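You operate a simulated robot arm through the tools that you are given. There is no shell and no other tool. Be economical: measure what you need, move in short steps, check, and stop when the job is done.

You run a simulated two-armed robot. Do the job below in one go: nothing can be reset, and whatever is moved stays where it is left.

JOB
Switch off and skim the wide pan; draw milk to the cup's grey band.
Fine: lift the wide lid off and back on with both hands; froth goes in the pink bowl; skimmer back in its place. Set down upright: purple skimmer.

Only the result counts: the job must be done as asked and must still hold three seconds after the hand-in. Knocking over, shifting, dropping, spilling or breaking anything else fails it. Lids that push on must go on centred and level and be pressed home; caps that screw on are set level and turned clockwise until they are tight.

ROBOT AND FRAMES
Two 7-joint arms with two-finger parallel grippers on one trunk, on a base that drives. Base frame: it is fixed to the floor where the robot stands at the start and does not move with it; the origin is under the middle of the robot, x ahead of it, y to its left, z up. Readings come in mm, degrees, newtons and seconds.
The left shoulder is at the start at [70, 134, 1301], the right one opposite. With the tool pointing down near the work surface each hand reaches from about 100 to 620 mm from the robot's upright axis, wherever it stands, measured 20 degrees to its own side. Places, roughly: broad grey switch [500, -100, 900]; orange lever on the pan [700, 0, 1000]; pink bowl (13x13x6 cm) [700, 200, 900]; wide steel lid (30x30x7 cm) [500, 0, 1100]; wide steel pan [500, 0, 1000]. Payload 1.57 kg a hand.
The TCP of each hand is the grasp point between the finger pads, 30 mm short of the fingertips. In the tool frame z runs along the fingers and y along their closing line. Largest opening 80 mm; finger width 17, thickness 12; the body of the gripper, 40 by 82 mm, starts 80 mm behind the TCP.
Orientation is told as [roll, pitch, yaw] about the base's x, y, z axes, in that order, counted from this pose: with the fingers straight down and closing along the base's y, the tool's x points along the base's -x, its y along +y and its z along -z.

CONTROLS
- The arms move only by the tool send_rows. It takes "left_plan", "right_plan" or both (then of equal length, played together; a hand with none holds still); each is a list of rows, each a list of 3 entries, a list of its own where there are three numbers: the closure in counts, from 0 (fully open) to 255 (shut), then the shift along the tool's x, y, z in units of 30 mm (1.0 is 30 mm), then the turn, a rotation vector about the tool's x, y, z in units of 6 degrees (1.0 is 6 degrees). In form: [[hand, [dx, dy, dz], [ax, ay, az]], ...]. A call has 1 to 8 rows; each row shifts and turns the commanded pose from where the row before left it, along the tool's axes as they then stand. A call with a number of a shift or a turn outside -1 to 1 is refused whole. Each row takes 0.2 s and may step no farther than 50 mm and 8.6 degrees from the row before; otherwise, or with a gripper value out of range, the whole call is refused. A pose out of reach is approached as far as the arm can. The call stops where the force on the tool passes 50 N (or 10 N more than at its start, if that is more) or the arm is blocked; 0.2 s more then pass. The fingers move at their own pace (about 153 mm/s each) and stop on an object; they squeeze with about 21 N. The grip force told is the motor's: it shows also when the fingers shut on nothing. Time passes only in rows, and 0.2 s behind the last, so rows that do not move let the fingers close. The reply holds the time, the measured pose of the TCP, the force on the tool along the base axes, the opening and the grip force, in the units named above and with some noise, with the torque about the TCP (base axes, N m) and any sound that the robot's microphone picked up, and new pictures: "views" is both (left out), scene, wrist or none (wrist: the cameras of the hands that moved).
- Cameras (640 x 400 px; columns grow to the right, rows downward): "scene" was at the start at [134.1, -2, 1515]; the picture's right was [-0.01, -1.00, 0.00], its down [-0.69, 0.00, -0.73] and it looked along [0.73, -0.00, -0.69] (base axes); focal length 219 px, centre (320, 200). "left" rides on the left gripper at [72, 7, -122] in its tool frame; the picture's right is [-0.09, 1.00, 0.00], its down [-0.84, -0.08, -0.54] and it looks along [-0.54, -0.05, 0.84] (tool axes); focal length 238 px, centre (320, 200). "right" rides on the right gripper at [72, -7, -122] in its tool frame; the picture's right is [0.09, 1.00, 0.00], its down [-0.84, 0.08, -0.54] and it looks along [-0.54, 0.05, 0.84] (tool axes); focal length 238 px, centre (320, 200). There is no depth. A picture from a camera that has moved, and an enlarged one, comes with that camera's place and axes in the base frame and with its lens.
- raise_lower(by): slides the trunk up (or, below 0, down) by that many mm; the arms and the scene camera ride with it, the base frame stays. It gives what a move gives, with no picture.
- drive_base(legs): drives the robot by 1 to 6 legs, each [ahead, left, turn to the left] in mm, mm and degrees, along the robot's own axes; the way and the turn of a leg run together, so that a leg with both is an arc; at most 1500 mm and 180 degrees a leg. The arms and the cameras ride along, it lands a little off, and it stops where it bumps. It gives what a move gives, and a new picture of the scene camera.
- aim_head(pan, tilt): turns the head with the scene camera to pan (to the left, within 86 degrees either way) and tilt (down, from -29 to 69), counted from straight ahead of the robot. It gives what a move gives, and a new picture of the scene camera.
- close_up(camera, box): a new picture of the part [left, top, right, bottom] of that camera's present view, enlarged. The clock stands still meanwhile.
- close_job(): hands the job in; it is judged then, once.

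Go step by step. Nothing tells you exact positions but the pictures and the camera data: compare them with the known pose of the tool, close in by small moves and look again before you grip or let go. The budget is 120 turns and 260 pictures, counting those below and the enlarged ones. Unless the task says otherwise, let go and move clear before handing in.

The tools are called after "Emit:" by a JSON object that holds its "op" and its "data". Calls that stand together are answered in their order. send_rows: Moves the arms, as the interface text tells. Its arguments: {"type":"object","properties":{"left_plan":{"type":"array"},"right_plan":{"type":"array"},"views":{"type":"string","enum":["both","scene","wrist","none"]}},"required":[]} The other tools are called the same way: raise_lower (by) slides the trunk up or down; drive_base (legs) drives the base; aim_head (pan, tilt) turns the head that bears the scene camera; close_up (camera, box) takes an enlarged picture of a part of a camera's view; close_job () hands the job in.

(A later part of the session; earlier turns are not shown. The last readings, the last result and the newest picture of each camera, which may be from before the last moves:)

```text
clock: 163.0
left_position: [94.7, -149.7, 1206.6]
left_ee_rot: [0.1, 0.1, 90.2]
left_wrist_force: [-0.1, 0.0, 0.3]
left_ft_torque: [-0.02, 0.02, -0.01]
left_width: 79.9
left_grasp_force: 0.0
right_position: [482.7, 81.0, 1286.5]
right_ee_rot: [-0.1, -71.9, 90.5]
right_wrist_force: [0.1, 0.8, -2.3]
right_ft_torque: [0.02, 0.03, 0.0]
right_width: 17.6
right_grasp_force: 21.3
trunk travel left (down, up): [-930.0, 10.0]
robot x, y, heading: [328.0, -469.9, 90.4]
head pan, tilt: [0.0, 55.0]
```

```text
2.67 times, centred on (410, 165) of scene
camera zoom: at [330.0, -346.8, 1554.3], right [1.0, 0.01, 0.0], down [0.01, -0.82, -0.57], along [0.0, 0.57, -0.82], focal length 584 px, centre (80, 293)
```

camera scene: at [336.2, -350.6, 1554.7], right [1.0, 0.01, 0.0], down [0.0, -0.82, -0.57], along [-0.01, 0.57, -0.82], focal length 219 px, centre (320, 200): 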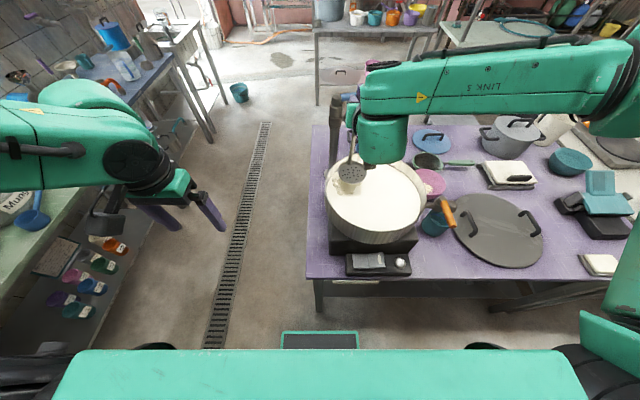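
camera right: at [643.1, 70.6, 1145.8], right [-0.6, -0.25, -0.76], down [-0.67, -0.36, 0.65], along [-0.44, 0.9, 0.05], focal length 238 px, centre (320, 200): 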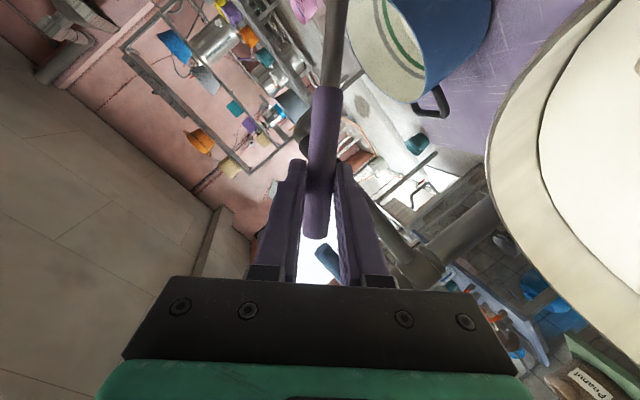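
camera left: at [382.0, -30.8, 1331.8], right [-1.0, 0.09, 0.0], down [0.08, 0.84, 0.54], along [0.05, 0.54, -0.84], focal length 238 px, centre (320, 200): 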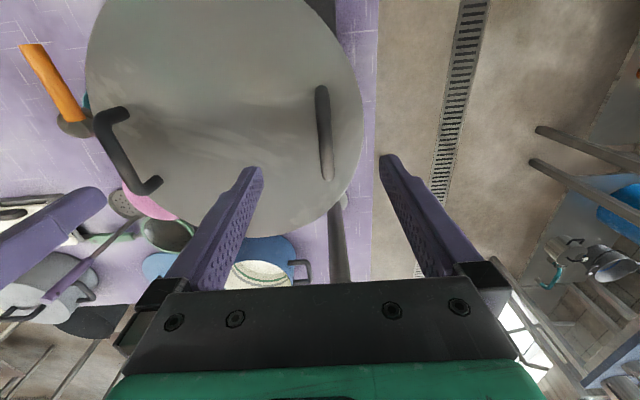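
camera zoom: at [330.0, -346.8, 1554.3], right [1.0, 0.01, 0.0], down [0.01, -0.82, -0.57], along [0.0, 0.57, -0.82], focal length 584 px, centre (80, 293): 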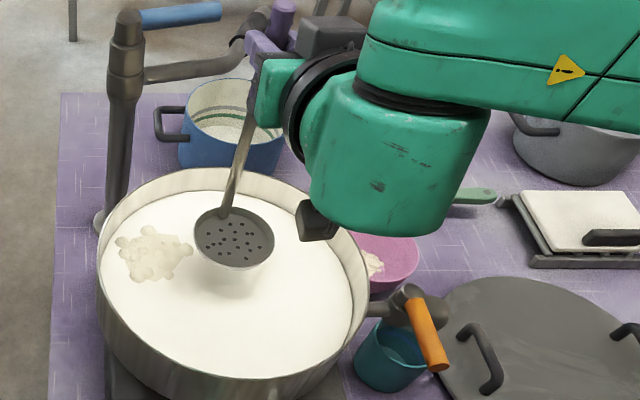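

Emit:
{"op": "send_rows", "data": {"right_plan": [[255, [0.92, -0.1, 0.3], [0, 0, 0]], [255, [0.92, -0.1, 0.3], [0, 0, 0]], [255, [0.92, 0, 0.3], [0, 0, 0]], [255, [-0.097, 0.82, 0.295], [0, 0, 0]], [255, [-0.097, 0.82, 0.295], [0, 0, 0]], [255, [-0.097, 0.82, 0.295], [0, 0, 0]], [255, [-0.475, 0, -0.155], [0, 0, 0]], [255, [-0.475, 0, -0.155], [0, 0, 0]]], "views": "none"}}

Emit:
{"op": "send_rows", "data": {"right_plan": [[255, [-0.95, 0, -0.31], [0, 0, 0]], [255, [-0.95, 0, -0.31], [0, 0, 0]], [255, [0, 0, 0], [0, 0, 0]]], "views": "none"}}

Emit:
{"op": "close_up", "data": {"camera": "scene", "box": [310, 90, 510, 240]}}

```text
clock: 164.8
left_position: [97.0, -152.3, 1206.4]
left_ee_rot: [0.1, 0.1, 90.3]
left_wrist_force: [0.7, 0.4, 0.2]
left_ft_torque: [0.02, 0.01, 0.03]
left_width: 80.0
left_grasp_force: 0.0
right_position: [417.0, 104.9, 1230.6]
right_ee_rot: [0.2, -71.9, 90.0]
right_wrist_force: [1.3, 0.4, -1.4]
right_ft_torque: [0.03, 0.0, -0.01]
right_width: 17.4
right_grasp_force: 20.9
trunk travel left (down, up): [-930.0, 10.0]
robot x, y, heading: [331.6, -468.6, 90.5]
head pan, tilt: [0.0, 55.0]
```

```text
clock: 165.6
left_position: [94.8, -149.5, 1206.6]
left_ee_rot: [-0.1, 0.1, 90.3]
left_wrist_force: [-1.1, 0.0, 0.2]
left_ft_torque: [-0.01, 0.0, -0.02]
left_width: 80.1
left_grasp_force: 0.1
right_position: [416.3, 107.6, 1289.2]
right_ee_rot: [0.2, -71.9, 90.2]
right_wrist_force: [-0.1, 0.3, -1.4]
right_ft_torque: [0.02, -0.01, -0.02]
right_width: 17.5
right_grasp_force: 21.3
trunk travel left (down, up): [-930.0, 10.0]
robot x, y, heading: [329.4, -468.9, 90.4]
head pan, tilt: [0.0, 55.0]
```

```text
2.67 times, centred on (410, 165) of scene
camera zoom: at [331.7, -347.1, 1554.3], right [1.0, 0.01, 0.0], down [0.01, -0.82, -0.57], along [-0.01, 0.57, -0.82], focal length 584 px, centre (80, 293)
```

zoom: 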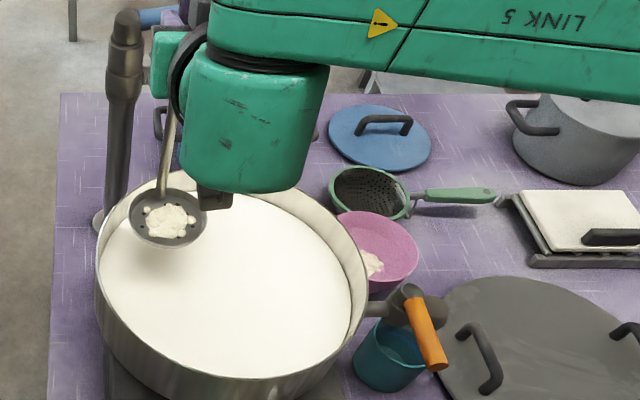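

The pan is clear; the last clump is on the disc. Carry and dump.

Emit:
{"op": "drive_base", "data": {"legs": [[0, -152, 0], [88, 0, 0]]}}

Emit:
{"op": "send_rows", "data": {"right_plan": [[255, [-0.05, -0.5, 0.158], [0, 0, 0]], [255, [-0.05, -0.5, 0.158], [0, 0, 0]], [255, [0, 0, 0], [0, 0, 0]], [255, [0, 0, 0], [0, 0, -1]], [255, [0, 0, 0], [0, 0, -1]], [255, [0, 0, 0], [0, 0, -1]], [255, [0, 0, 0], [0, 0, -1]], [255, [0.868, 0.386, 0.31], [0, 0, 0]]], "views": "none"}}

Emit:
{"op": "send_rows", "data": {"right_plan": [[255, [0.868, 0.386, 0.31], [0, 0, 0]], [255, [0.868, 0.386, 0.31], [0, 0, 0]], [255, [0.868, 0.386, 0.31], [0, 0, 0]], [255, [0.6, 0.265, 0.215], [0, 0, 0]], [255, [-0.033, 0.278, -0.253], [0, 0, 0]], [255, [0, 0, 0], [0, 0, -1]], [255, [0, 0, 0], [0, 0, -1]], [255, [0, 0, 0], [0, 0, -1]]], "views": "none"}}

Emit:
{"op": "close_up", "data": {"camera": "scene", "box": [290, 90, 490, 240]}}

```text
clock: 167.7
left_position: [244.6, -71.1, 1209.0]
left_ee_rot: [0.1, -0.4, 90.5]
left_wrist_force: [0.3, -0.7, 1.0]
left_ft_torque: [0.05, -0.01, 0.0]
left_width: 80.2
left_grasp_force: 0.1
right_position: [564.7, 186.0, 1294.4]
right_ee_rot: [0.0, -72.3, 90.4]
right_wrist_force: [-0.9, -0.4, -1.5]
right_ft_torque: [-0.02, 0.02, 0.0]
right_width: 17.4
right_grasp_force: 20.9
trunk travel left (down, up): [-930.0, 10.0]
robot x, y, heading: [482.7, -381.5, 90.6]
head pan, tilt: [0.0, 55.0]
camera scene: at [481.1, -270.9, 1555.4], right [1.0, 0.01, 0.0], down [0.01, -0.81, -0.58], along [0.0, 0.58, -0.81], focal length 219 px, centre (320, 200)
```

scene: 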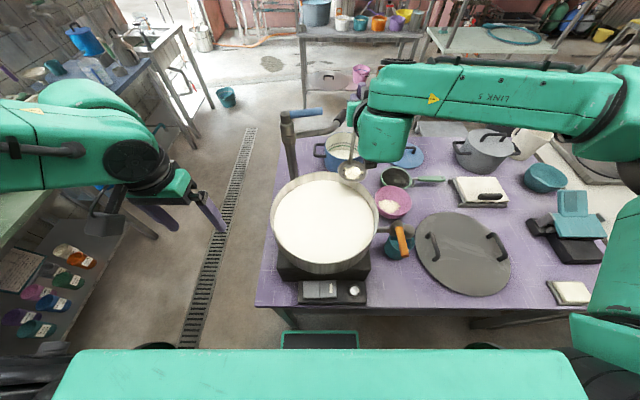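

```text
clock: 169.5
left_position: [248.0, -62.1, 1206.7]
left_ee_rot: [0.1, 0.1, 90.4]
left_wrist_force: [0.2, 0.1, -0.1]
left_ft_torque: [-0.01, 0.01, 0.01]
left_width: 80.1
left_grasp_force: 0.1
right_position: [596.7, 205.8, 1260.5]
right_ee_rot: [-51.1, -60.4, 145.6]
right_wrist_force: [0.4, 0.3, -1.4]
right_ft_torque: [0.04, 0.13, 0.03]
right_width: 17.4
right_grasp_force: 21.6
trunk travel left (down, up): [-930.0, 10.0]
robot x, y, heading: [482.9, -379.0, 90.6]
head pan, tilt: [0.0, 55.0]
```

```text
clock: 171.3
left_position: [246.7, -63.4, 1205.7]
left_ee_rot: [0.0, 0.1, 90.4]
left_wrist_force: [-0.3, 0.0, -0.6]
left_ft_torque: [-0.02, -0.04, 0.01]
left_width: 80.1
left_grasp_force: 0.0
right_position: [587.7, 197.4, 1148.2]
right_ee_rot: [-63.9, -44.9, 161.4]
right_wrist_force: [0.7, 0.0, -1.8]
right_ft_torque: [0.0, 0.18, 0.01]
right_width: 17.2
right_grasp_force: 20.8
trunk travel left (down, up): [-930.0, 10.0]
robot x, y, heading: [484.3, -383.1, 90.6]
head pan, tilt: [0.0, 55.0]
```

```text
2.67 times, centred on (390, 165) of scene
camera zoom: at [482.7, -259.3, 1554.4], right [1.0, 0.01, 0.0], down [0.01, -0.82, -0.57], along [-0.01, 0.57, -0.82], focal length 584 px, centre (133, 293)
```

zoom: 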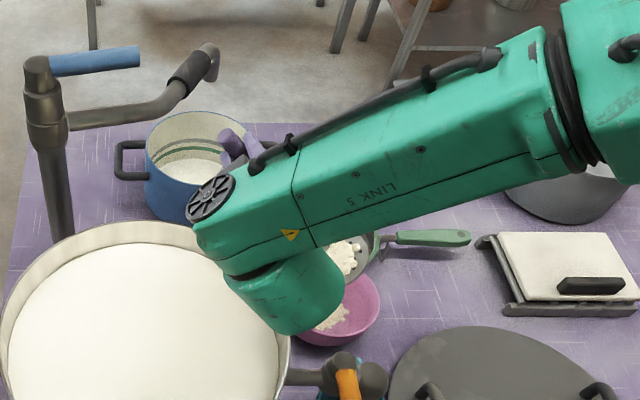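

Emit:
{"op": "send_rows", "data": {"right_plan": [[255, [0, 0, 0], [0, 0, -1]], [255, [0.07, 0.58, 0.155], [0, 0, 0]], [255, [0.07, 0.58, 0.155], [0, 0, 0]], [255, [0, 0, 0], [0, 0, -1]], [255, [0, 0, 0], [0, 0, -1]], [255, [0, 0, 0], [0, 0, -1]], [255, [0, 0, 0], [0, 0, -1]], [255, [0, 0, 0], [0, 0, 0]]], "views": "none"}}

Emit:
{"op": "send_rows", "data": {"right_plan": [[255, [-0.205, -0.632, -0.217], [0, 0, 1]], [255, [-0.27, -0.608, -0.217], [0, 0, 1]], [255, [-0.333, -0.576, -0.217], [0, 0, 1]], [255, [-0.391, -0.538, -0.217], [0, 0, 1]], [255, [-0.445, -0.494, -0.217], [0, 0, 1]], [255, [-0.494, -0.445, -0.217], [0, 0, 1]], [255, [-0.538, -0.391, -0.217], [0, 0, 1]], [255, [-0.576, -0.333, -0.217], [0, 0, 1]]], "views": "none"}}

Emit:
{"op": "send_rows", "data": {"right_plan": [[255, [0, 0, 0], [0, 0, 1]], [255, [0, 0, 0], [0, 0, 1]], [255, [0, 0, 0], [0, 0, 1]], [255, [0, 0, 0], [0, 0, 1]]], "views": "none"}}

Emit:
{"op": "drive_base", "data": {"legs": [[0, -278, -0.5]]}}

Emit:
{"op": "close_up", "data": {"camera": "scene", "box": [270, 80, 450, 220]}}

```text
clock: 173.1
left_position: [246.9, -63.2, 1207.5]
left_ee_rot: [0.0, 0.1, 90.4]
left_wrist_force: [-0.2, 0.5, 0.0]
left_ft_torque: [-0.04, 0.0, -0.04]
left_width: 79.8
left_grasp_force: 0.0
right_position: [567.7, 197.1, 1119.3]
right_ee_rot: [-71.0, -17.1, 174.8]
right_wrist_force: [-0.9, -0.7, -1.7]
right_ft_torque: [-0.06, 0.27, 0.02]
right_width: 17.5
right_grasp_force: 21.4
trunk travel left (down, up): [-930.0, 10.0]
robot x, y, heading: [483.5, -381.1, 90.7]
head pan, tilt: [0.0, 55.0]
```

```text
clock: 174.9
left_position: [246.6, -63.8, 1207.5]
left_ee_rot: [0.1, 0.0, 90.4]
left_wrist_force: [-0.7, -0.7, -0.8]
left_ft_torque: [0.0, -0.02, 0.02]
left_width: 80.0
left_grasp_force: 0.1
right_position: [568.5, 197.3, 1287.2]
right_ee_rot: [-51.1, -60.5, 145.4]
right_wrist_force: [-0.6, 0.7, -2.2]
right_ft_torque: [0.01, 0.11, 0.02]
right_width: 17.3
right_grasp_force: 20.9
trunk travel left (down, up): [-930.0, 10.0]
robot x, y, heading: [480.2, -381.9, 90.5]
head pan, tilt: [0.0, 55.0]
```

```text
clock: 175.9
left_position: [246.3, -62.3, 1207.0]
left_ee_rot: [-0.1, 0.1, 90.3]
left_wrist_force: [0.0, -0.2, -0.1]
left_ft_torque: [0.01, 0.0, 0.01]
left_width: 79.8
left_grasp_force: 0.1
right_position: [568.5, 197.6, 1287.1]
right_ee_rot: [0.4, -71.9, 90.0]
right_wrist_force: [-0.2, 0.2, -2.1]
right_ft_torque: [0.06, 0.04, -0.03]
right_width: 17.2
right_grasp_force: 20.8
trunk travel left (down, up): [-930.0, 10.0]
robot x, y, heading: [483.7, -382.8, 90.5]
head pan, tilt: [0.0, 55.0]
```

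```text
clock: 177.8
left_position: [522.9, -60.0, 1204.8]
left_ee_rot: [-0.2, 0.2, 89.9]
left_wrist_force: [0.9, -0.6, -0.3]
left_ft_torque: [0.01, 0.0, -0.04]
left_width: 80.1
left_grasp_force: 0.0
right_position: [846.8, 198.2, 1286.9]
right_ee_rot: [-0.3, -71.9, 90.4]
right_wrist_force: [0.0, 0.0, -2.1]
right_ft_torque: [0.01, 0.02, -0.05]
right_width: 17.5
right_grasp_force: 20.7
trunk travel left (down, up): [-930.0, 10.0]
robot x, y, heading: [759.2, -383.9, 90.2]
head pan, tilt: [0.0, 55.0]
camera scene: at [756.9, -257.8, 1554.4], right [1.0, 0.0, 0.0], down [0.0, -0.82, -0.57], along [0.0, 0.57, -0.82], focal length 219 px, centre (320, 200)
```

scene: 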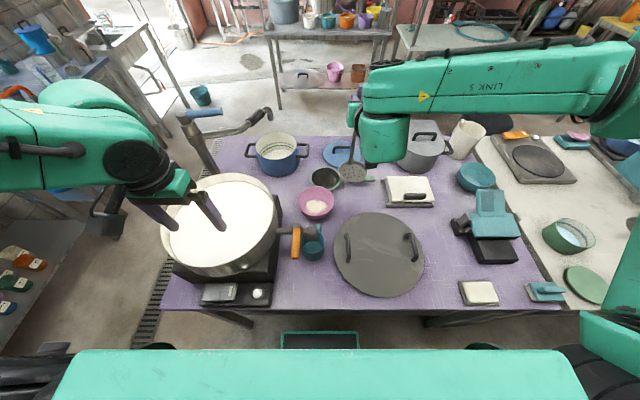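

```text
2.86 times, centred on (360, 150) of scene
camera zoom: at [756.9, -257.8, 1554.4], right [1.0, 0.0, 0.0], down [0.0, -0.82, -0.57], along [0.0, 0.57, -0.82], focal length 626 px, centre (206, 343)
```

zoom: 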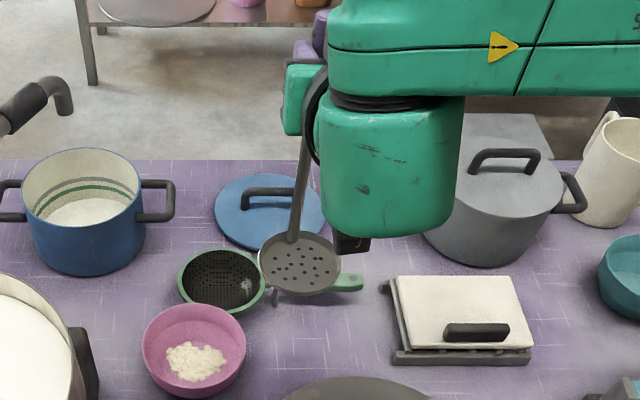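

All froth is in the pink bowl. Now put the skimmer back at its original spot (grip at (865,269,1049)).

Emit:
{"op": "send_rows", "data": {"right_plan": [[255, [-0.245, -0.2, 0.75], [0, 0, 0]], [255, [-0.245, -0.2, 0.75], [0, 0, 0]], [255, [-0.245, -0.2, 0.75], [0, 0, 0]], [255, [0.95, 0, 0.31], [0, 0, 0]], [255, [0.95, 0, 0.31], [0, 0, 0]], [255, [0.95, 0, 0.31], [0, 0, 0]], [255, [0.95, 0, 0.31], [0, 0, 0]], [255, [0.95, 0, 0.31], [0, 0, 0]]], "views": "none"}}

Emit:
{"op": "raise_lower", "data": {"by": -60}}

Emit:
{"op": "close_up", "data": {"camera": "scene", "box": [280, 110, 420, 220]}}

Emit:
{"op": "close_up", "data": {"camera": "right", "box": [0, 0, 640, 400]}}

```text
clock: 179.6
left_position: [524.0, -57.3, 1205.3]
left_ee_rot: [-0.1, 0.3, 90.0]
left_wrist_force: [-0.6, -0.1, 0.2]
left_ft_torque: [0.02, -0.02, -0.01]
left_width: 80.0
left_grasp_force: 0.0
right_position: [864.2, 269.2, 1135.6]
right_ee_rot: [-0.3, -71.9, 90.3]
right_wrist_force: [0.5, -0.1, -3.0]
right_ft_torque: [0.02, -0.01, -0.04]
right_width: 17.9
right_grasp_force: 21.1
trunk travel left (down, up): [-930.0, 10.0]
robot x, y, heading: [761.0, -378.7, 90.3]
head pan, tilt: [0.0, 55.0]
```

```text
clock: 180.6
left_position: [527.7, -60.0, 1146.3]
left_ee_rot: [0.1, 0.1, 90.0]
left_wrist_force: [0.0, 0.2, 0.2]
left_ft_torque: [0.02, 0.05, -0.03]
left_width: 80.1
left_grasp_force: 0.1
right_position: [868.6, 268.4, 1074.6]
right_ee_rot: [0.3, -71.9, 89.7]
right_wrist_force: [0.2, -0.2, -2.4]
right_ft_torque: [0.01, -0.03, 0.0]
right_width: 17.3
right_grasp_force: 21.4
trunk travel left (down, up): [-870.0, 70.0]
robot x, y, heading: [756.9, -380.9, 90.2]
head pan, tilt: [0.0, 55.0]
```

```text
3.64 times, centred on (350, 165) of scene
camera zoom: at [761.6, -258.3, 1494.4], right [1.0, 0.0, 0.0], down [0.0, -0.82, -0.57], along [0.0, 0.57, -0.82], focal length 796 px, centre (211, 327)
```

zoom: 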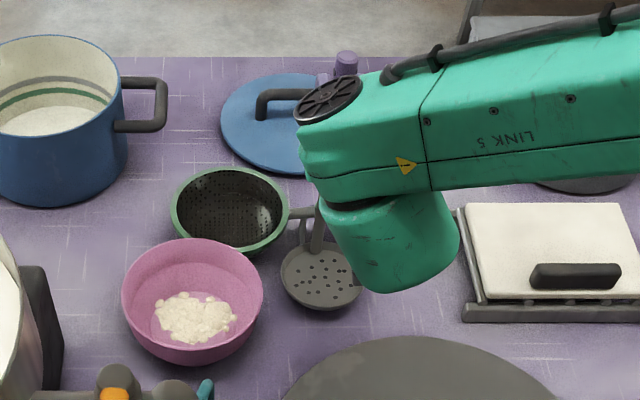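

```text
1.00 times, centred on (320, 200) of right (not enlarged: the box is as wide or as high as the picture)
camera zoom: at [874.8, 129.7, 1046.0], right [-1.0, -0.03, -0.09], down [-0.08, -0.26, 0.96], along [-0.05, 0.97, 0.25], focal length 238 px, centre (320, 200)
```

zoom: 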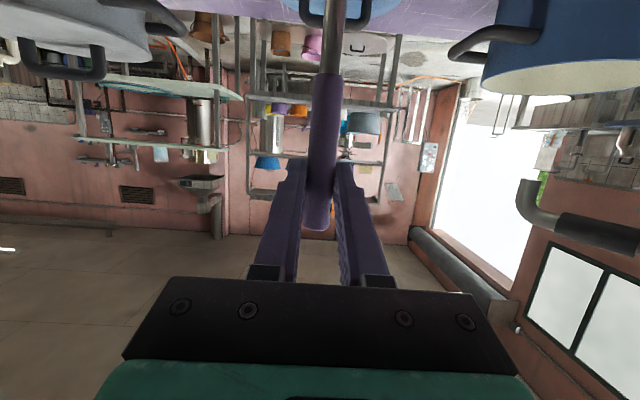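

The handle slipped ~13 mm down in my grip, so the disc should touch at about z 1062. I nudge x by −7 and lower in 4 mm steps.

Emit:
{"op": "send_rows", "data": {"right_plan": [[255, [0, 0.2, 0], [0, 0, 0]], [255, [0.13, 0, 0.04], [0, 0, 0]], [255, [0.13, 0, 0.04], [0, 0, 0]], [255, [0, 0, 0], [0, 0, 0]]], "views": "none"}}

Emit:
{"op": "close_up", "data": {"camera": "scene", "box": [320, 150, 390, 210]}}

```text
clock: 181.6
left_position: [526.9, -58.8, 1146.8]
left_ee_rot: [0.0, 0.1, 89.9]
left_wrist_force: [0.5, 0.6, -0.1]
left_ft_torque: [-0.02, 0.0, -0.04]
left_width: 80.3
left_grasp_force: 0.2
right_position: [859.8, 269.0, 1068.3]
right_ee_rot: [0.2, -71.9, 89.8]
right_wrist_force: [-0.1, 0.5, -2.4]
right_ft_torque: [0.01, 0.02, -0.02]
right_width: 17.4
right_grasp_force: 21.0
trunk travel left (down, up): [-870.0, 70.0]
robot x, y, heading: [760.2, -380.4, 90.0]
head pan, tilt: [0.0, 55.0]
```

```text
6.67 times, centred on (355, 180) of scene
camera zoom: at [760.7, -257.7, 1494.4], right [1.0, 0.0, 0.0], down [0.0, -0.82, -0.57], along [0.0, 0.57, -0.82], focal length 1460 px, centre (87, 333)
```

zoom: 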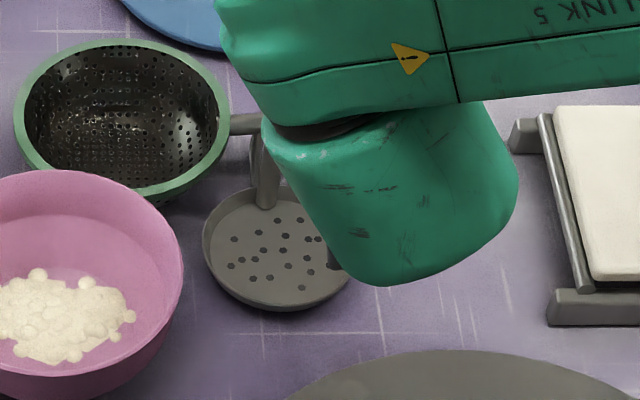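

Emit:
{"op": "send_rows", "data": {"right_plan": [[255, [0.1, 0, 0.03], [0, 0, 0]], [255, [0.1, 0, 0.03], [0, 0, 0]], [255, [0, 0, 0], [0, 0, 0]]], "views": "none"}}

Emit:
{"op": "send_rows", "data": {"right_plan": [[255, [0.08, 0, 0.03], [0, 0, 0]], [255, [0.08, 0, 0.03], [0, 0, 0]], [255, [0, 0, 0], [0, 0, 0]]], "views": "none"}}

```text
clock: 182.4
left_position: [525.2, -58.9, 1145.8]
left_ee_rot: [0.0, 0.2, 89.9]
left_wrist_force: [-0.1, -0.5, 0.0]
left_ft_torque: [0.0, 0.01, -0.01]
left_width: 79.9
left_grasp_force: 0.0
right_position: [860.4, 266.9, 1062.3]
right_ee_rot: [0.2, -72.1, 89.8]
right_wrist_force: [-0.1, 0.6, 2.7]
right_ft_torque: [0.18, 0.05, -0.04]
right_width: 17.3
right_grasp_force: 21.1
trunk travel left (down, up): [-870.0, 70.0]
robot x, y, heading: [762.1, -377.3, 90.3]
head pan, tilt: [0.0, 55.0]
```

```text
clock: 183.2
left_position: [524.2, -61.0, 1146.6]
left_ee_rot: [0.0, 0.0, 89.9]
left_wrist_force: [-0.3, -1.0, -0.9]
left_ft_torque: [0.0, -0.02, 0.0]
left_width: 79.8
left_grasp_force: 0.1
right_position: [860.1, 266.4, 1058.9]
right_ee_rot: [0.0, -72.1, 90.0]
right_wrist_force: [-0.5, 2.4, 12.8]
right_ft_torque: [0.25, 0.04, 0.01]
right_width: 17.5
right_grasp_force: 21.0
trunk travel left (down, up): [-870.0, 70.0]
robot x, y, heading: [760.7, -379.1, 90.2]
head pan, tilt: [0.0, 55.0]
```

The disc touched down flat. I ease off, open gradually, and look before withdrawing.

Emit:
{"op": "send_rows", "data": {"right_plan": [[255, [-0.08, 0, -0.03], [0, 0, 0]], [200, [0, 0, 0], [0, 0, 0]], [160, [0, 0, 0], [0, 0, 0]], [80, [0, 0, 0], [0, 0, 0]], [0, [0, 0, 0], [0, 0, 0]], [0, [0, 0, 0], [0, 0, 0]]], "views": "wrist"}}

Emit:
{"op": "close_up", "data": {"camera": "scene", "box": [280, 110, 420, 220]}}

```text
clock: 184.6
left_position: [525.4, -58.7, 1146.8]
left_ee_rot: [0.0, 0.1, 89.9]
left_wrist_force: [-0.5, -1.4, -0.7]
left_ft_torque: [0.02, 0.04, 0.03]
left_width: 80.0
left_grasp_force: 0.1
right_position: [861.2, 266.9, 1058.6]
right_ee_rot: [0.2, -71.9, 89.8]
right_wrist_force: [0.5, -0.7, 0.2]
right_ft_torque: [0.0, 0.01, -0.02]
right_width: 80.1
right_grasp_force: 0.0
trunk travel left (down, up): [-870.0, 70.0]
robot x, y, heading: [763.0, -379.6, 90.2]
head pan, tilt: [0.0, 55.0]
camera right: at [868.0, 128.7, 1028.8], right [-1.0, -0.03, -0.09], down [-0.08, -0.26, 0.96], along [-0.05, 0.97, 0.25], focal length 238 px, centre (320, 200)
```

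right: 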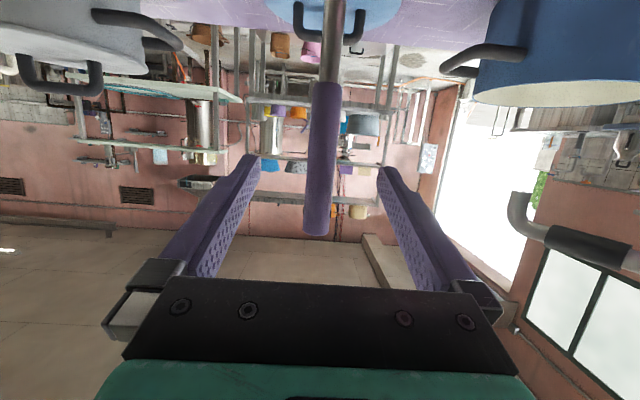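

```text
3.64 times, centred on (350, 165) of scene
camera zoom: at [760.6, -258.5, 1494.5], right [1.0, 0.0, 0.0], down [0.0, -0.82, -0.57], along [0.0, 0.57, -0.82], focal length 796 px, centre (211, 327)
```

zoom: 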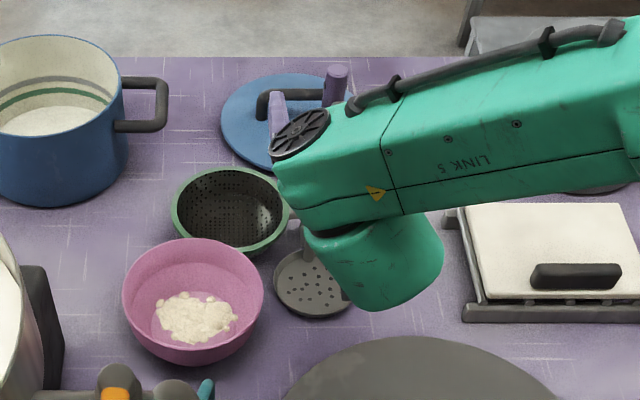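

The skimmer stands upright in its place. Withdraw the hand and look at the tap.

Emit:
{"op": "send_rows", "data": {"right_plan": [[0, [0.31, 0, -0.95], [0, 0, 0]], [0, [0.31, 0, -0.95], [0, 0, 0]], [0, [0.31, 0, -0.95], [0, 0, 0]], [0, [0.31, 0, -0.95], [0, 0, 0]], [0, [0.31, 0, -0.95], [0, 0, 0]], [0, [0.31, 0, -0.95], [0, 0, 0]]], "views": "none"}}

Emit:
{"op": "drive_base", "data": {"legs": [[-120, 0, 0]]}}

Emit:
{"op": "close_up", "data": {"camera": "scene", "box": [230, 80, 390, 230]}}

Emit:
{"op": "close_up", "data": {"camera": "scene", "box": [260, 160, 360, 240]}}

```text
clock: 186.0
left_position: [526.1, -60.1, 1147.5]
left_ee_rot: [0.0, 0.1, 89.9]
left_wrist_force: [0.4, 0.0, 0.4]
left_ft_torque: [0.0, 0.0, -0.01]
left_width: 79.5
left_grasp_force: 0.0
right_position: [859.5, 87.1, 1059.9]
right_ee_rot: [0.3, -72.0, 89.8]
right_wrist_force: [-1.2, -0.3, 0.1]
right_ft_torque: [0.02, 0.0, 0.0]
right_width: 80.0
right_grasp_force: 0.0
trunk travel left (down, up): [-870.0, 70.0]
robot x, y, heading: [760.7, -378.4, 90.0]
head pan, tilt: [0.0, 55.0]
```

```text
clock: 187.2
left_position: [526.4, -176.2, 1144.9]
left_ee_rot: [0.1, 0.3, 89.8]
left_wrist_force: [-0.1, -0.5, 0.3]
left_ft_torque: [-0.02, 0.03, -0.03]
left_width: 80.0
left_grasp_force: 0.2
right_position: [861.2, -29.9, 1056.6]
right_ee_rot: [0.1, -71.8, 89.8]
right_wrist_force: [0.4, 1.4, -0.1]
right_ft_torque: [-0.01, 0.0, 0.01]
right_width: 79.9
right_grasp_force: 0.1
trunk travel left (down, up): [-870.0, 70.0]
robot x, y, heading: [759.1, -498.3, 89.8]
head pan, tilt: [0.0, 55.0]
camera scene: at [760.9, -374.8, 1494.1], right [1.0, 0.0, 0.0], down [0.0, -0.82, -0.57], along [0.0, 0.57, -0.82], focal length 219 px, centre (320, 200)
```

scene: 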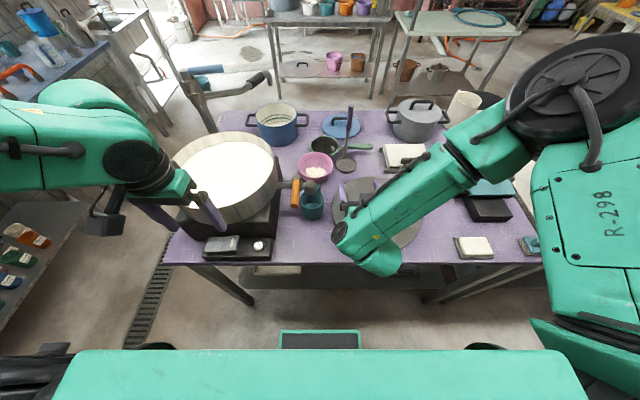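

```text
2.67 times, centred on (310, 155) of scene
camera zoom: at [760.9, -374.8, 1494.1], right [1.0, 0.0, 0.0], down [0.0, -0.82, -0.57], along [0.0, 0.57, -0.82], focal length 584 px, centre (347, 320)
```

zoom: 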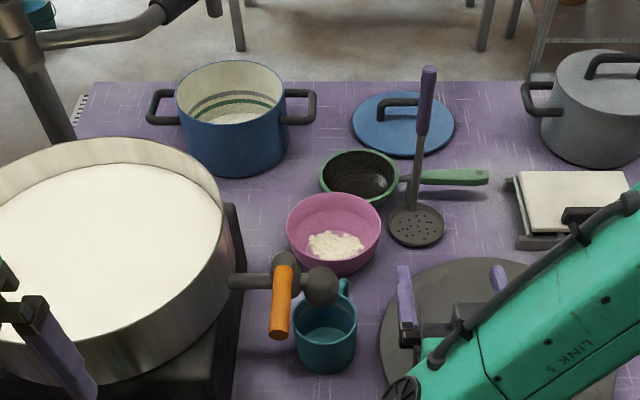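

```text
5.00 times, centred on (310, 200) of scene
camera zoom: at [760.9, -374.8, 1494.1], right [1.0, 0.0, 0.0], down [0.0, -0.82, -0.57], along [0.0, 0.57, -0.82], focal length 1095 px, centre (370, 200)
```

zoom: 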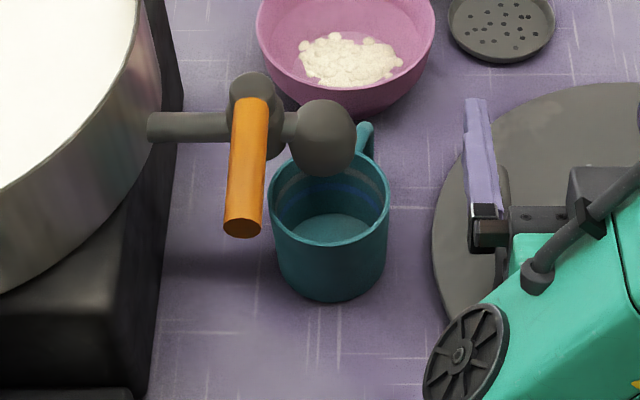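

I need the cup's inside bands and the lever's geometry; closer looks from the scene camera and left hand camera.

Emit:
{"op": "close_up", "data": {"camera": "scene", "box": [294, 178, 330, 222]}}

Emit:
{"op": "close_up", "data": {"camera": "left", "box": [0, 0, 320, 250]}}

Emit:
{"op": "close_up", "data": {"camera": "right", "box": [320, 0, 640, 250]}}

```text
9.09 times, centred on (312, 200) of scene
camera zoom: at [760.9, -374.8, 1494.1], right [1.0, 0.0, 0.0], down [0.0, -0.82, -0.57], along [0.0, 0.57, -0.82], focal length 1991 px, centre (393, 200)
```

zoom: 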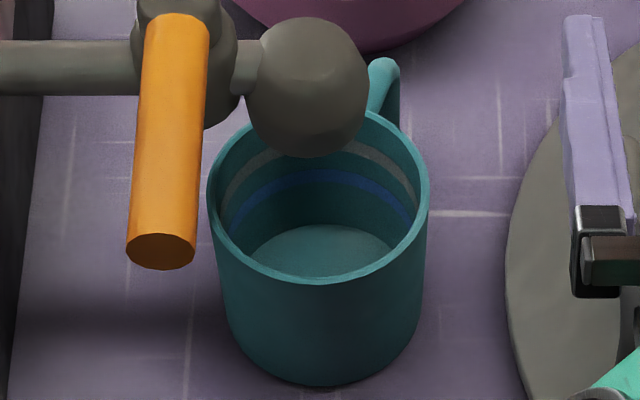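

```text
1.60 times, centred on (160, 125) of left
camera zoom: at [519.7, -247.3, 1268.1], right [-1.0, 0.1, 0.0], down [0.08, 0.84, 0.54], along [0.05, 0.54, -0.84], focal length 381 px, centre (576, 320)
```

zoom: 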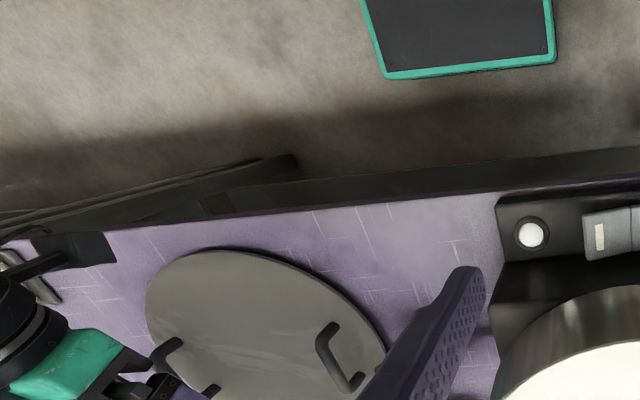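

```text
1.60 times, centred on (480, 125) of right
camera zoom: at [867.9, -168.5, 1027.9], right [-1.0, -0.03, -0.09], down [-0.08, -0.25, 0.96], along [-0.05, 0.97, 0.25], focal length 381 px, centre (64, 320)
```

zoom: 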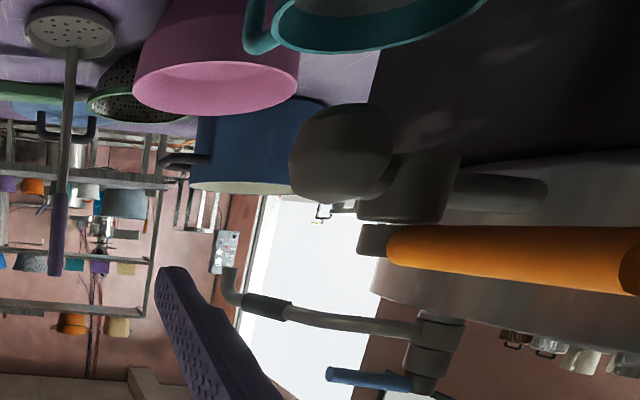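

The cup has a blue band low and the grey band near the rim. The orange lever runs from the hub (695,25) towards me to (695,-64) at z≈1024, so it turns about a vertical axis, towards +x. I'll set the right hand upright again and line it up over the lever.

Emit:
{"op": "send_rows", "data": {"right_plan": [[0, [0, 0, 0], [0, 1, 0]], [0, [0, 0, 0], [0, 1, 0]], [0, [0, 0, 0], [0, 1, 0]], [0, [0, 0, 0], [0, 1, 0]], [0, [0, 0, 0], [0, 1, 0]], [0, [0, 0, 0], [0, 1, 0]], [0, [0, 0, 0], [0, 1, 0]], [0, [0, 0, 0], [0, 1, 0]]], "views": "none"}}

Emit:
{"op": "send_rows", "data": {"right_plan": [[140, [0, 0, 0], [0, 1, 0]], [140, [0, 0, 0], [0, 1, 0]], [140, [0, 0, 0], [0, 1, 0]], [140, [0, 0, 0], [0, 1, 0]], [140, [0, 0, -0.8], [0, 0, 0]], [140, [0, 0, -0.8], [0, 0, 0]]], "views": "none"}}

Emit:
{"op": "drive_base", "data": {"legs": [[0, 160, 0]]}}

Emit:
{"op": "close_up", "data": {"camera": "right", "box": [160, 0, 480, 300]}}

```text
clock: 189.0
left_position: [527.6, -179.0, 1146.0]
left_ee_rot: [0.1, 0.1, 89.9]
left_wrist_force: [-0.3, -0.3, 0.1]
left_ft_torque: [0.0, 0.02, 0.01]
left_width: 79.6
left_grasp_force: 0.1
right_position: [861.8, -31.4, 1059.0]
right_ee_rot: [0.1, -23.7, 89.8]
right_wrist_force: [0.1, 0.2, -0.5]
right_ft_torque: [0.02, 0.03, -0.02]
right_width: 80.0
right_grasp_force: 0.0
trunk travel left (down, up): [-870.0, 70.0]
robot x, y, heading: [760.6, -498.8, 90.0]
head pan, tilt: [0.0, 55.0]
```

```text
clock: 190.4
left_position: [526.7, -179.2, 1145.7]
left_ee_rot: [0.0, 0.1, 89.9]
left_wrist_force: [0.0, -0.5, 0.4]
left_ft_torque: [0.02, -0.03, 0.02]
left_width: 79.9
left_grasp_force: 0.0
right_position: [861.1, -32.6, 1107.5]
right_ee_rot: [0.1, 0.2, 89.8]
right_wrist_force: [0.5, -0.2, -0.4]
right_ft_torque: [0.01, 0.03, 0.03]
right_width: 36.2
right_grasp_force: 0.1
trunk travel left (down, up): [-870.0, 70.0]
robot x, y, heading: [761.5, -499.3, 89.9]
head pan, tilt: [0.0, 55.0]
```

```text
clock: 191.8
left_position: [371.5, -178.5, 1147.0]
left_ee_rot: [0.2, 0.1, 89.7]
left_wrist_force: [0.2, -0.7, 0.2]
left_ft_torque: [0.02, -0.04, -0.03]
left_width: 79.9
left_grasp_force: 0.1
right_position: [707.5, -31.6, 1105.7]
right_ee_rot: [0.2, 0.1, 89.7]
right_wrist_force: [0.4, -0.2, -0.7]
right_ft_torque: [0.01, 0.04, 0.02]
right_width: 36.1
right_grasp_force: 0.0
trunk travel left (down, up): [-870.0, 70.0]
robot x, y, heading: [599.1, -499.9, 89.8]
head pan, tilt: [0.0, 55.0]
camera scene: at [606.6, -378.2, 1494.4], right [1.0, 0.0, 0.0], down [-0.01, -0.82, -0.57], along [0.0, 0.57, -0.82], focal length 219 px, centre (320, 200)
```

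scene: 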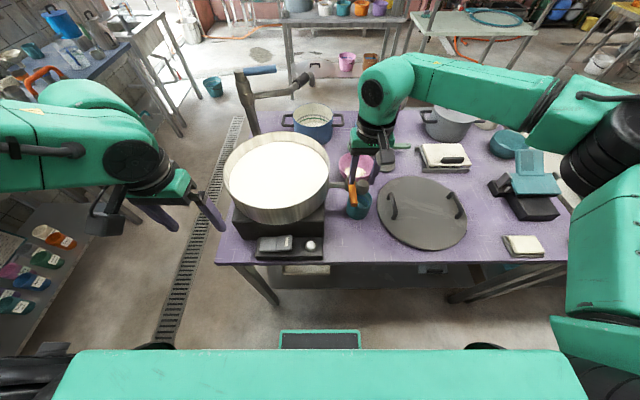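

```text
1.33 times, centred on (320, 150) of right
camera zoom: at [714.5, -103.3, 1228.4], right [-1.0, -0.09, 0.0], down [-0.07, 0.84, 0.54], along [-0.05, 0.54, -0.84], focal length 318 px, centre (320, 267)
```

zoom: 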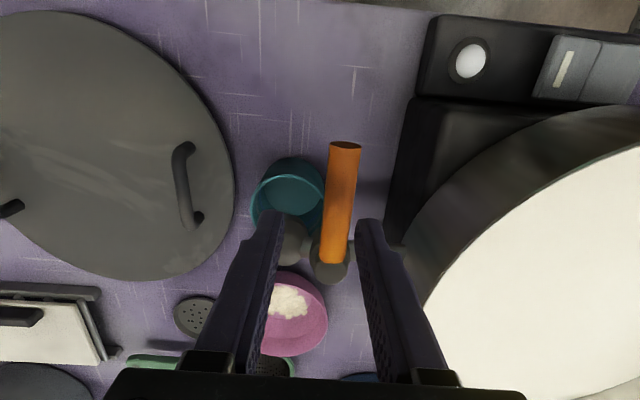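

The wrist camera gives a clean view: lever from (693,19) to (695,-63). I align to (694,-45) and descend to just above the lever.

Emit:
{"op": "send_rows", "data": {"right_plan": [[120, [0.25, 0.2, 0], [0, 0, 0]], [120, [0.25, 0.2, 0.5], [0, 0, 0]], [120, [0, 0, 0], [0, 0, 0]]], "views": "wrist"}}

```text
clock: 192.7
left_position: [368.3, -178.3, 1146.4]
left_ee_rot: [0.0, 0.1, 89.6]
left_wrist_force: [-0.5, -0.1, 0.5]
left_ft_torque: [-0.03, -0.02, 0.0]
left_width: 79.7
left_grasp_force: 0.0
right_position: [692.3, -45.6, 1091.3]
right_ee_rot: [0.0, 0.1, 89.6]
right_wrist_force: [-0.1, -0.8, -0.1]
right_ft_torque: [-0.01, -0.04, 0.02]
right_width: 42.0
right_grasp_force: 0.0
trunk travel left (down, up): [-870.0, 70.0]
robot x, y, heading: [600.4, -498.6, 89.6]
head pan, tilt: [0.0, 55.0]
camera right: at [699.5, -118.3, 1213.9], right [-1.0, -0.09, 0.0], down [-0.07, 0.84, 0.54], along [-0.05, 0.54, -0.84], focal length 238 px, centre (320, 200)
```

right: 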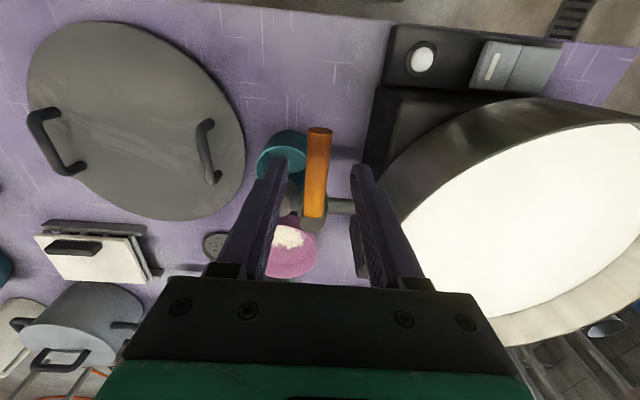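

Emit:
{"op": "send_rows", "data": {"right_plan": [[120, [0, -0.05, 0.85], [0, 0, 0]], [120, [0, 0, 0.85], [0, 0, 0]], [170, [0, 0, 0], [0, 0, 0]], [170, [0, 0, 0], [0, 0, 0]]], "views": "wrist"}}

Emit:
{"op": "close_up", "data": {"camera": "right", "box": [220, 80, 380, 200]}}

Emit:
{"op": "close_up", "data": {"camera": "scene", "box": [310, 140, 410, 230]}}

```text
clock: 193.7
left_position: [369.5, -177.9, 1147.8]
left_ee_rot: [-0.1, 0.1, 89.6]
left_wrist_force: [0.5, 0.4, -0.3]
left_ft_torque: [0.0, 0.01, 0.03]
left_width: 79.8
left_grasp_force: 0.0
right_position: [694.4, -46.6, 1040.7]
right_ee_rot: [0.1, 0.1, 89.7]
right_wrist_force: [0.7, -0.1, 0.0]
right_ft_torque: [0.0, 0.01, 0.02]
right_width: 26.7
right_grasp_force: 0.0
trunk travel left (down, up): [-870.0, 70.0]
robot x, y, heading: [597.3, -498.5, 89.6]
head pan, tilt: [0.0, 55.0]
camera right: at [701.5, -118.9, 1162.9], right [-1.0, -0.09, 0.0], down [-0.07, 0.84, 0.54], along [-0.05, 0.54, -0.84], focal length 238 px, centre (320, 200)
```

right: 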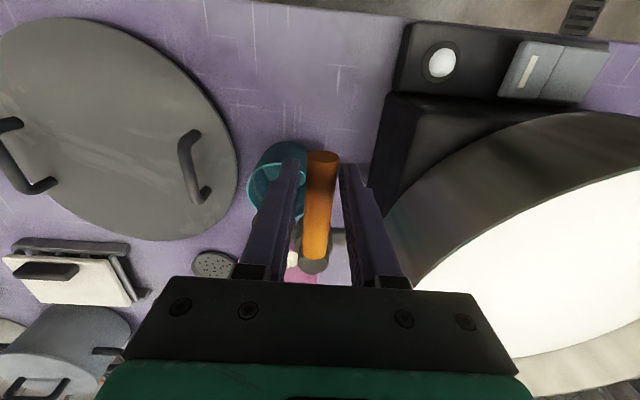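

```text
3.33 times, centred on (300, 140) of right
camera zoom: at [701.5, -118.9, 1162.9], right [-1.0, -0.09, 0.0], down [-0.07, 0.84, 0.54], along [-0.05, 0.54, -0.84], focal length 794 px, centre (387, 400)
```

zoom: 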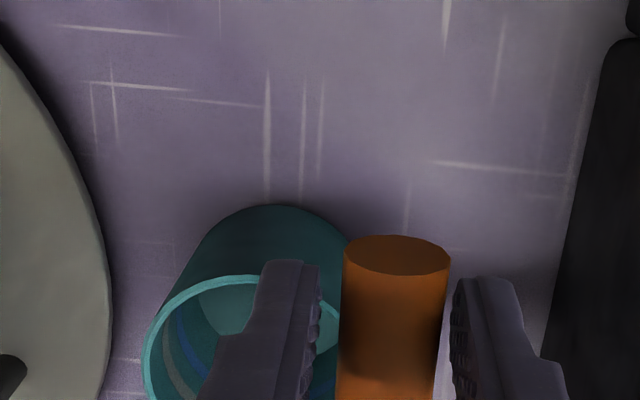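

```text
4.44 times, centred on (360, 185) of scene
camera zoom: at [602.9, -378.3, 1494.4], right [1.0, 0.0, 0.0], down [0.0, -0.82, -0.57], along [0.0, 0.57, -0.82], focal length 973 px, centre (142, 267)
```

zoom: 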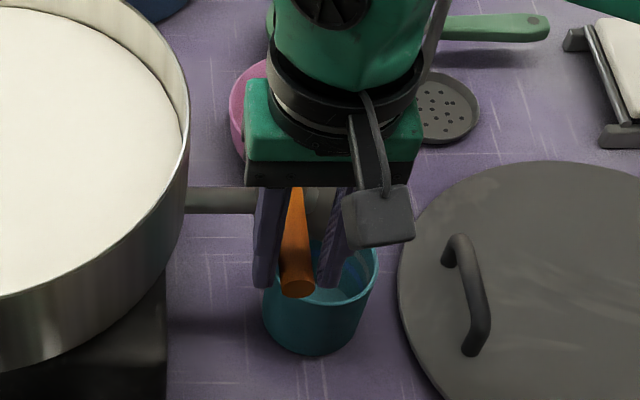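

Lever is loosely straddled. I turn it 18° about its hub towards +x and look for flow.

Emit:
{"op": "send_rows", "data": {"right_plan": [[170, [-0.013, -0.253, 0], [0, 0, -1]], [170, [-0.013, -0.253, 0], [0, 0, -1]], [170, [-0.013, -0.253, 0], [0, 0, -1]]], "views": "wrist"}}

Emit:
{"op": "close_up", "data": {"camera": "scene", "box": [310, 140, 410, 230]}}

```text
clock: 194.4
left_position: [368.9, -178.0, 1146.4]
left_ee_rot: [-0.1, 0.2, 89.6]
left_wrist_force: [0.7, 0.7, 0.0]
left_ft_torque: [0.02, 0.01, 0.05]
left_width: 79.9
left_grasp_force: 0.0
right_position: [717.0, -43.1, 1040.3]
right_ee_rot: [0.1, 0.0, 107.7]
right_wrist_force: [-0.9, -0.2, -0.3]
right_ft_torque: [-0.03, -0.01, -0.02]
right_width: 26.7
right_grasp_force: 0.1
trunk travel left (down, up): [-870.0, 70.0]
robot x, y, heading: [599.6, -497.1, 89.4]
head pan, tilt: [0.0, 55.0]
camera right: at [745.5, -109.3, 1162.1], right [-0.92, -0.39, 0.0], down [-0.33, 0.77, 0.54], along [-0.21, 0.5, -0.84], focal length 238 px, centre (320, 200)
```

right: 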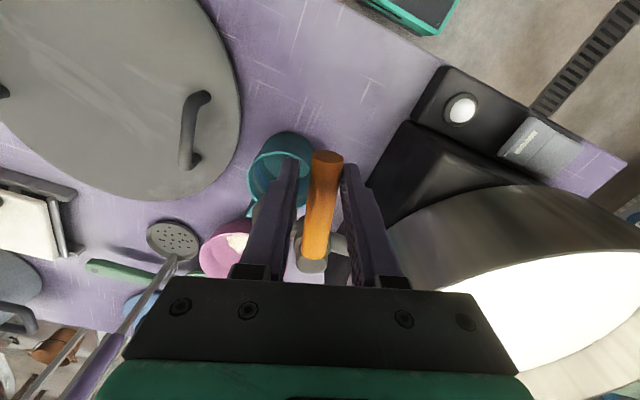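

```text
4.44 times, centred on (360, 185) of scene
camera zoom: at [602.8, -378.1, 1494.4], right [1.0, 0.0, 0.0], down [0.0, -0.82, -0.57], along [0.0, 0.57, -0.82], focal length 973 px, centre (142, 267)
```

zoom: 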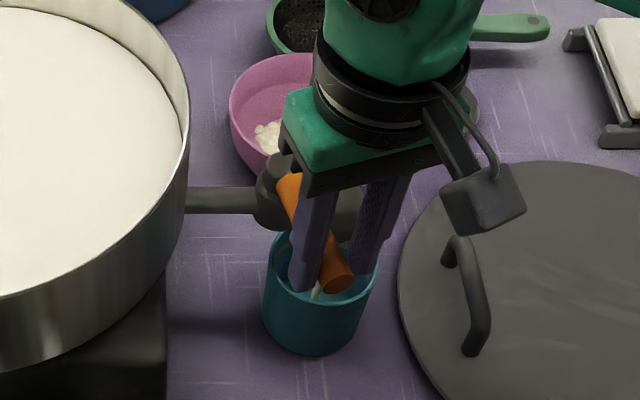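

A thin milk stream has started. I let it run a short while and look into the cup.

Emit:
{"op": "send_rows", "data": {"right_plan": [[170, [0, 0, 0], [0, 0, 0]], [170, [0, 0, 0], [0, 0, 0]], [170, [0, 0, 0], [0, 0, 0]], [170, [0, 0, 0], [0, 0, 0]]], "views": "none"}}

Emit:
{"op": "close_up", "data": {"camera": "scene", "box": [333, 182, 373, 212]}}

Emit:
{"op": "close_up", "data": {"camera": "right", "box": [230, 110, 350, 210]}}

```text
clock: 195.4
left_position: [369.4, -178.2, 1146.4]
left_ee_rot: [0.0, 0.2, 89.6]
left_wrist_force: [-0.1, -0.2, -0.1]
left_ft_torque: [-0.01, 0.02, 0.01]
left_width: 80.2
left_grasp_force: 0.1
right_position: [715.9, -43.4, 1040.3]
right_ee_rot: [0.1, 0.0, 107.7]
right_wrist_force: [-0.2, 0.2, -0.4]
right_ft_torque: [0.03, -0.01, -0.01]
right_width: 26.7
right_grasp_force: 0.0
trunk travel left (down, up): [-870.0, 70.0]
robot x, y, heading: [601.4, -499.1, 89.5]
head pan, tilt: [0.0, 55.0]
```

```text
13.33 times, centred on (353, 197) of scene
camera zoom: at [602.6, -378.1, 1494.4], right [1.0, 0.0, 0.0], down [0.0, -0.82, -0.57], along [0.0, 0.57, -0.82], focal length 2920 px, centre (-120, 240)
```

zoom: 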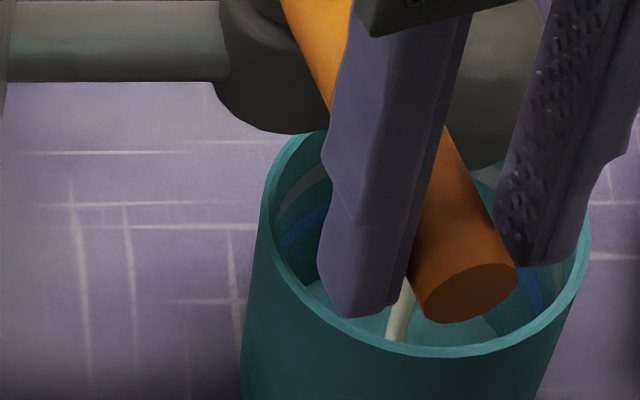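

```text
4.00 times, centred on (290, 160) of right
camera zoom: at [745.2, -109.4, 1162.1], right [-0.92, -0.39, 0.0], down [-0.33, 0.77, 0.54], along [-0.21, 0.5, -0.84], focal length 953 px, centre (440, 360)
```

zoom: 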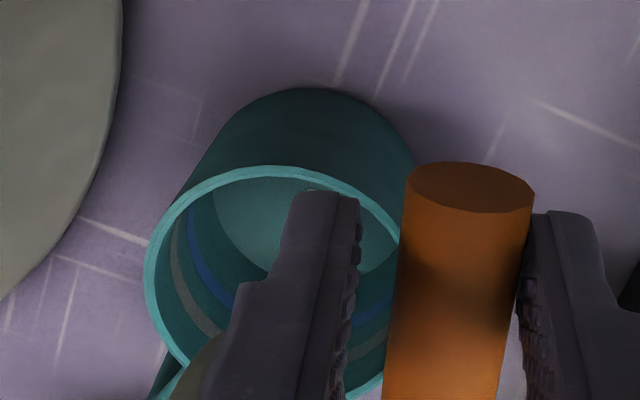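

The wrist camera sees the bands well; flow is slow. Let it run ~2 s more.

Emit:
{"op": "send_rows", "data": {"right_plan": [[170, [0, 0, 0], [0, 0, 0]], [170, [0, 0, 0], [0, 0, 0]], [170, [0, 0, 0], [0, 0, 0]], [170, [0, 0, 0], [0, 0, 0]], [170, [0, 0, 0], [0, 0, 0]], [170, [0, 0, 0], [0, 0, 0]], [170, [0, 0, 0], [0, 0, 0]], [170, [0, 0, 0], [0, 0, 0]]], "views": "none"}}

Emit:
{"op": "close_up", "data": {"camera": "right", "box": [230, 110, 350, 210]}}

```text
clock: 197.2
left_position: [368.8, -178.0, 1146.3]
left_ee_rot: [0.0, 0.1, 89.6]
left_wrist_force: [0.5, -0.3, 0.2]
left_ft_torque: [0.03, -0.02, 0.05]
left_width: 80.3
left_grasp_force: 0.0
right_position: [716.2, -42.6, 1038.8]
right_ee_rot: [0.1, 0.1, 107.7]
right_wrist_force: [0.0, -0.1, -0.5]
right_ft_torque: [-0.01, 0.02, 0.0]
right_width: 26.4
right_grasp_force: 0.0
trunk travel left (down, up): [-870.0, 70.0]
robot x, y, heading: [600.3, -497.3, 89.6]
head pan, tilt: [0.0, 55.0]
```

```text
4.00 times, centred on (290, 160) of right
camera zoom: at [745.2, -109.4, 1162.1], right [-0.92, -0.39, 0.0], down [-0.33, 0.77, 0.54], along [-0.21, 0.5, -0.84], focal length 953 px, centre (440, 360)
```

zoom: 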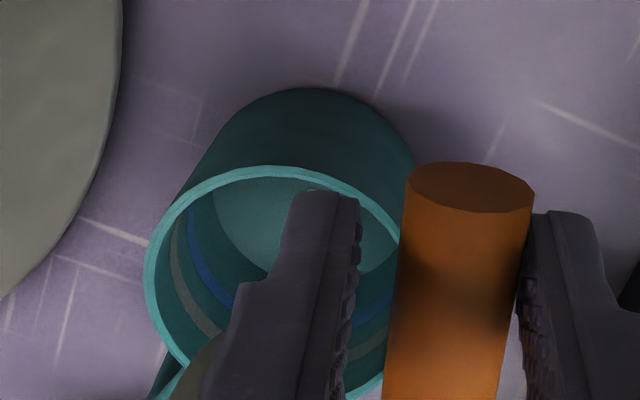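

Emit:
{"op": "close_up", "data": {"camera": "scene", "box": [333, 182, 373, 212]}}

```text
13.33 times, centred on (353, 197) of scene
camera zoom: at [602.6, -378.1, 1494.4], right [1.0, 0.0, 0.0], down [0.0, -0.82, -0.57], along [0.0, 0.57, -0.82], focal length 2920 px, centre (-120, 240)
```

zoom: 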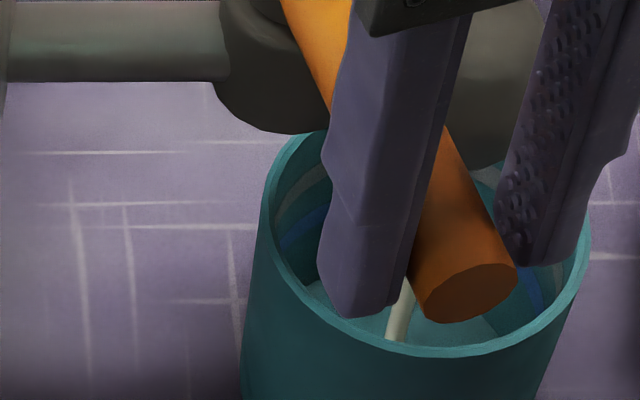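

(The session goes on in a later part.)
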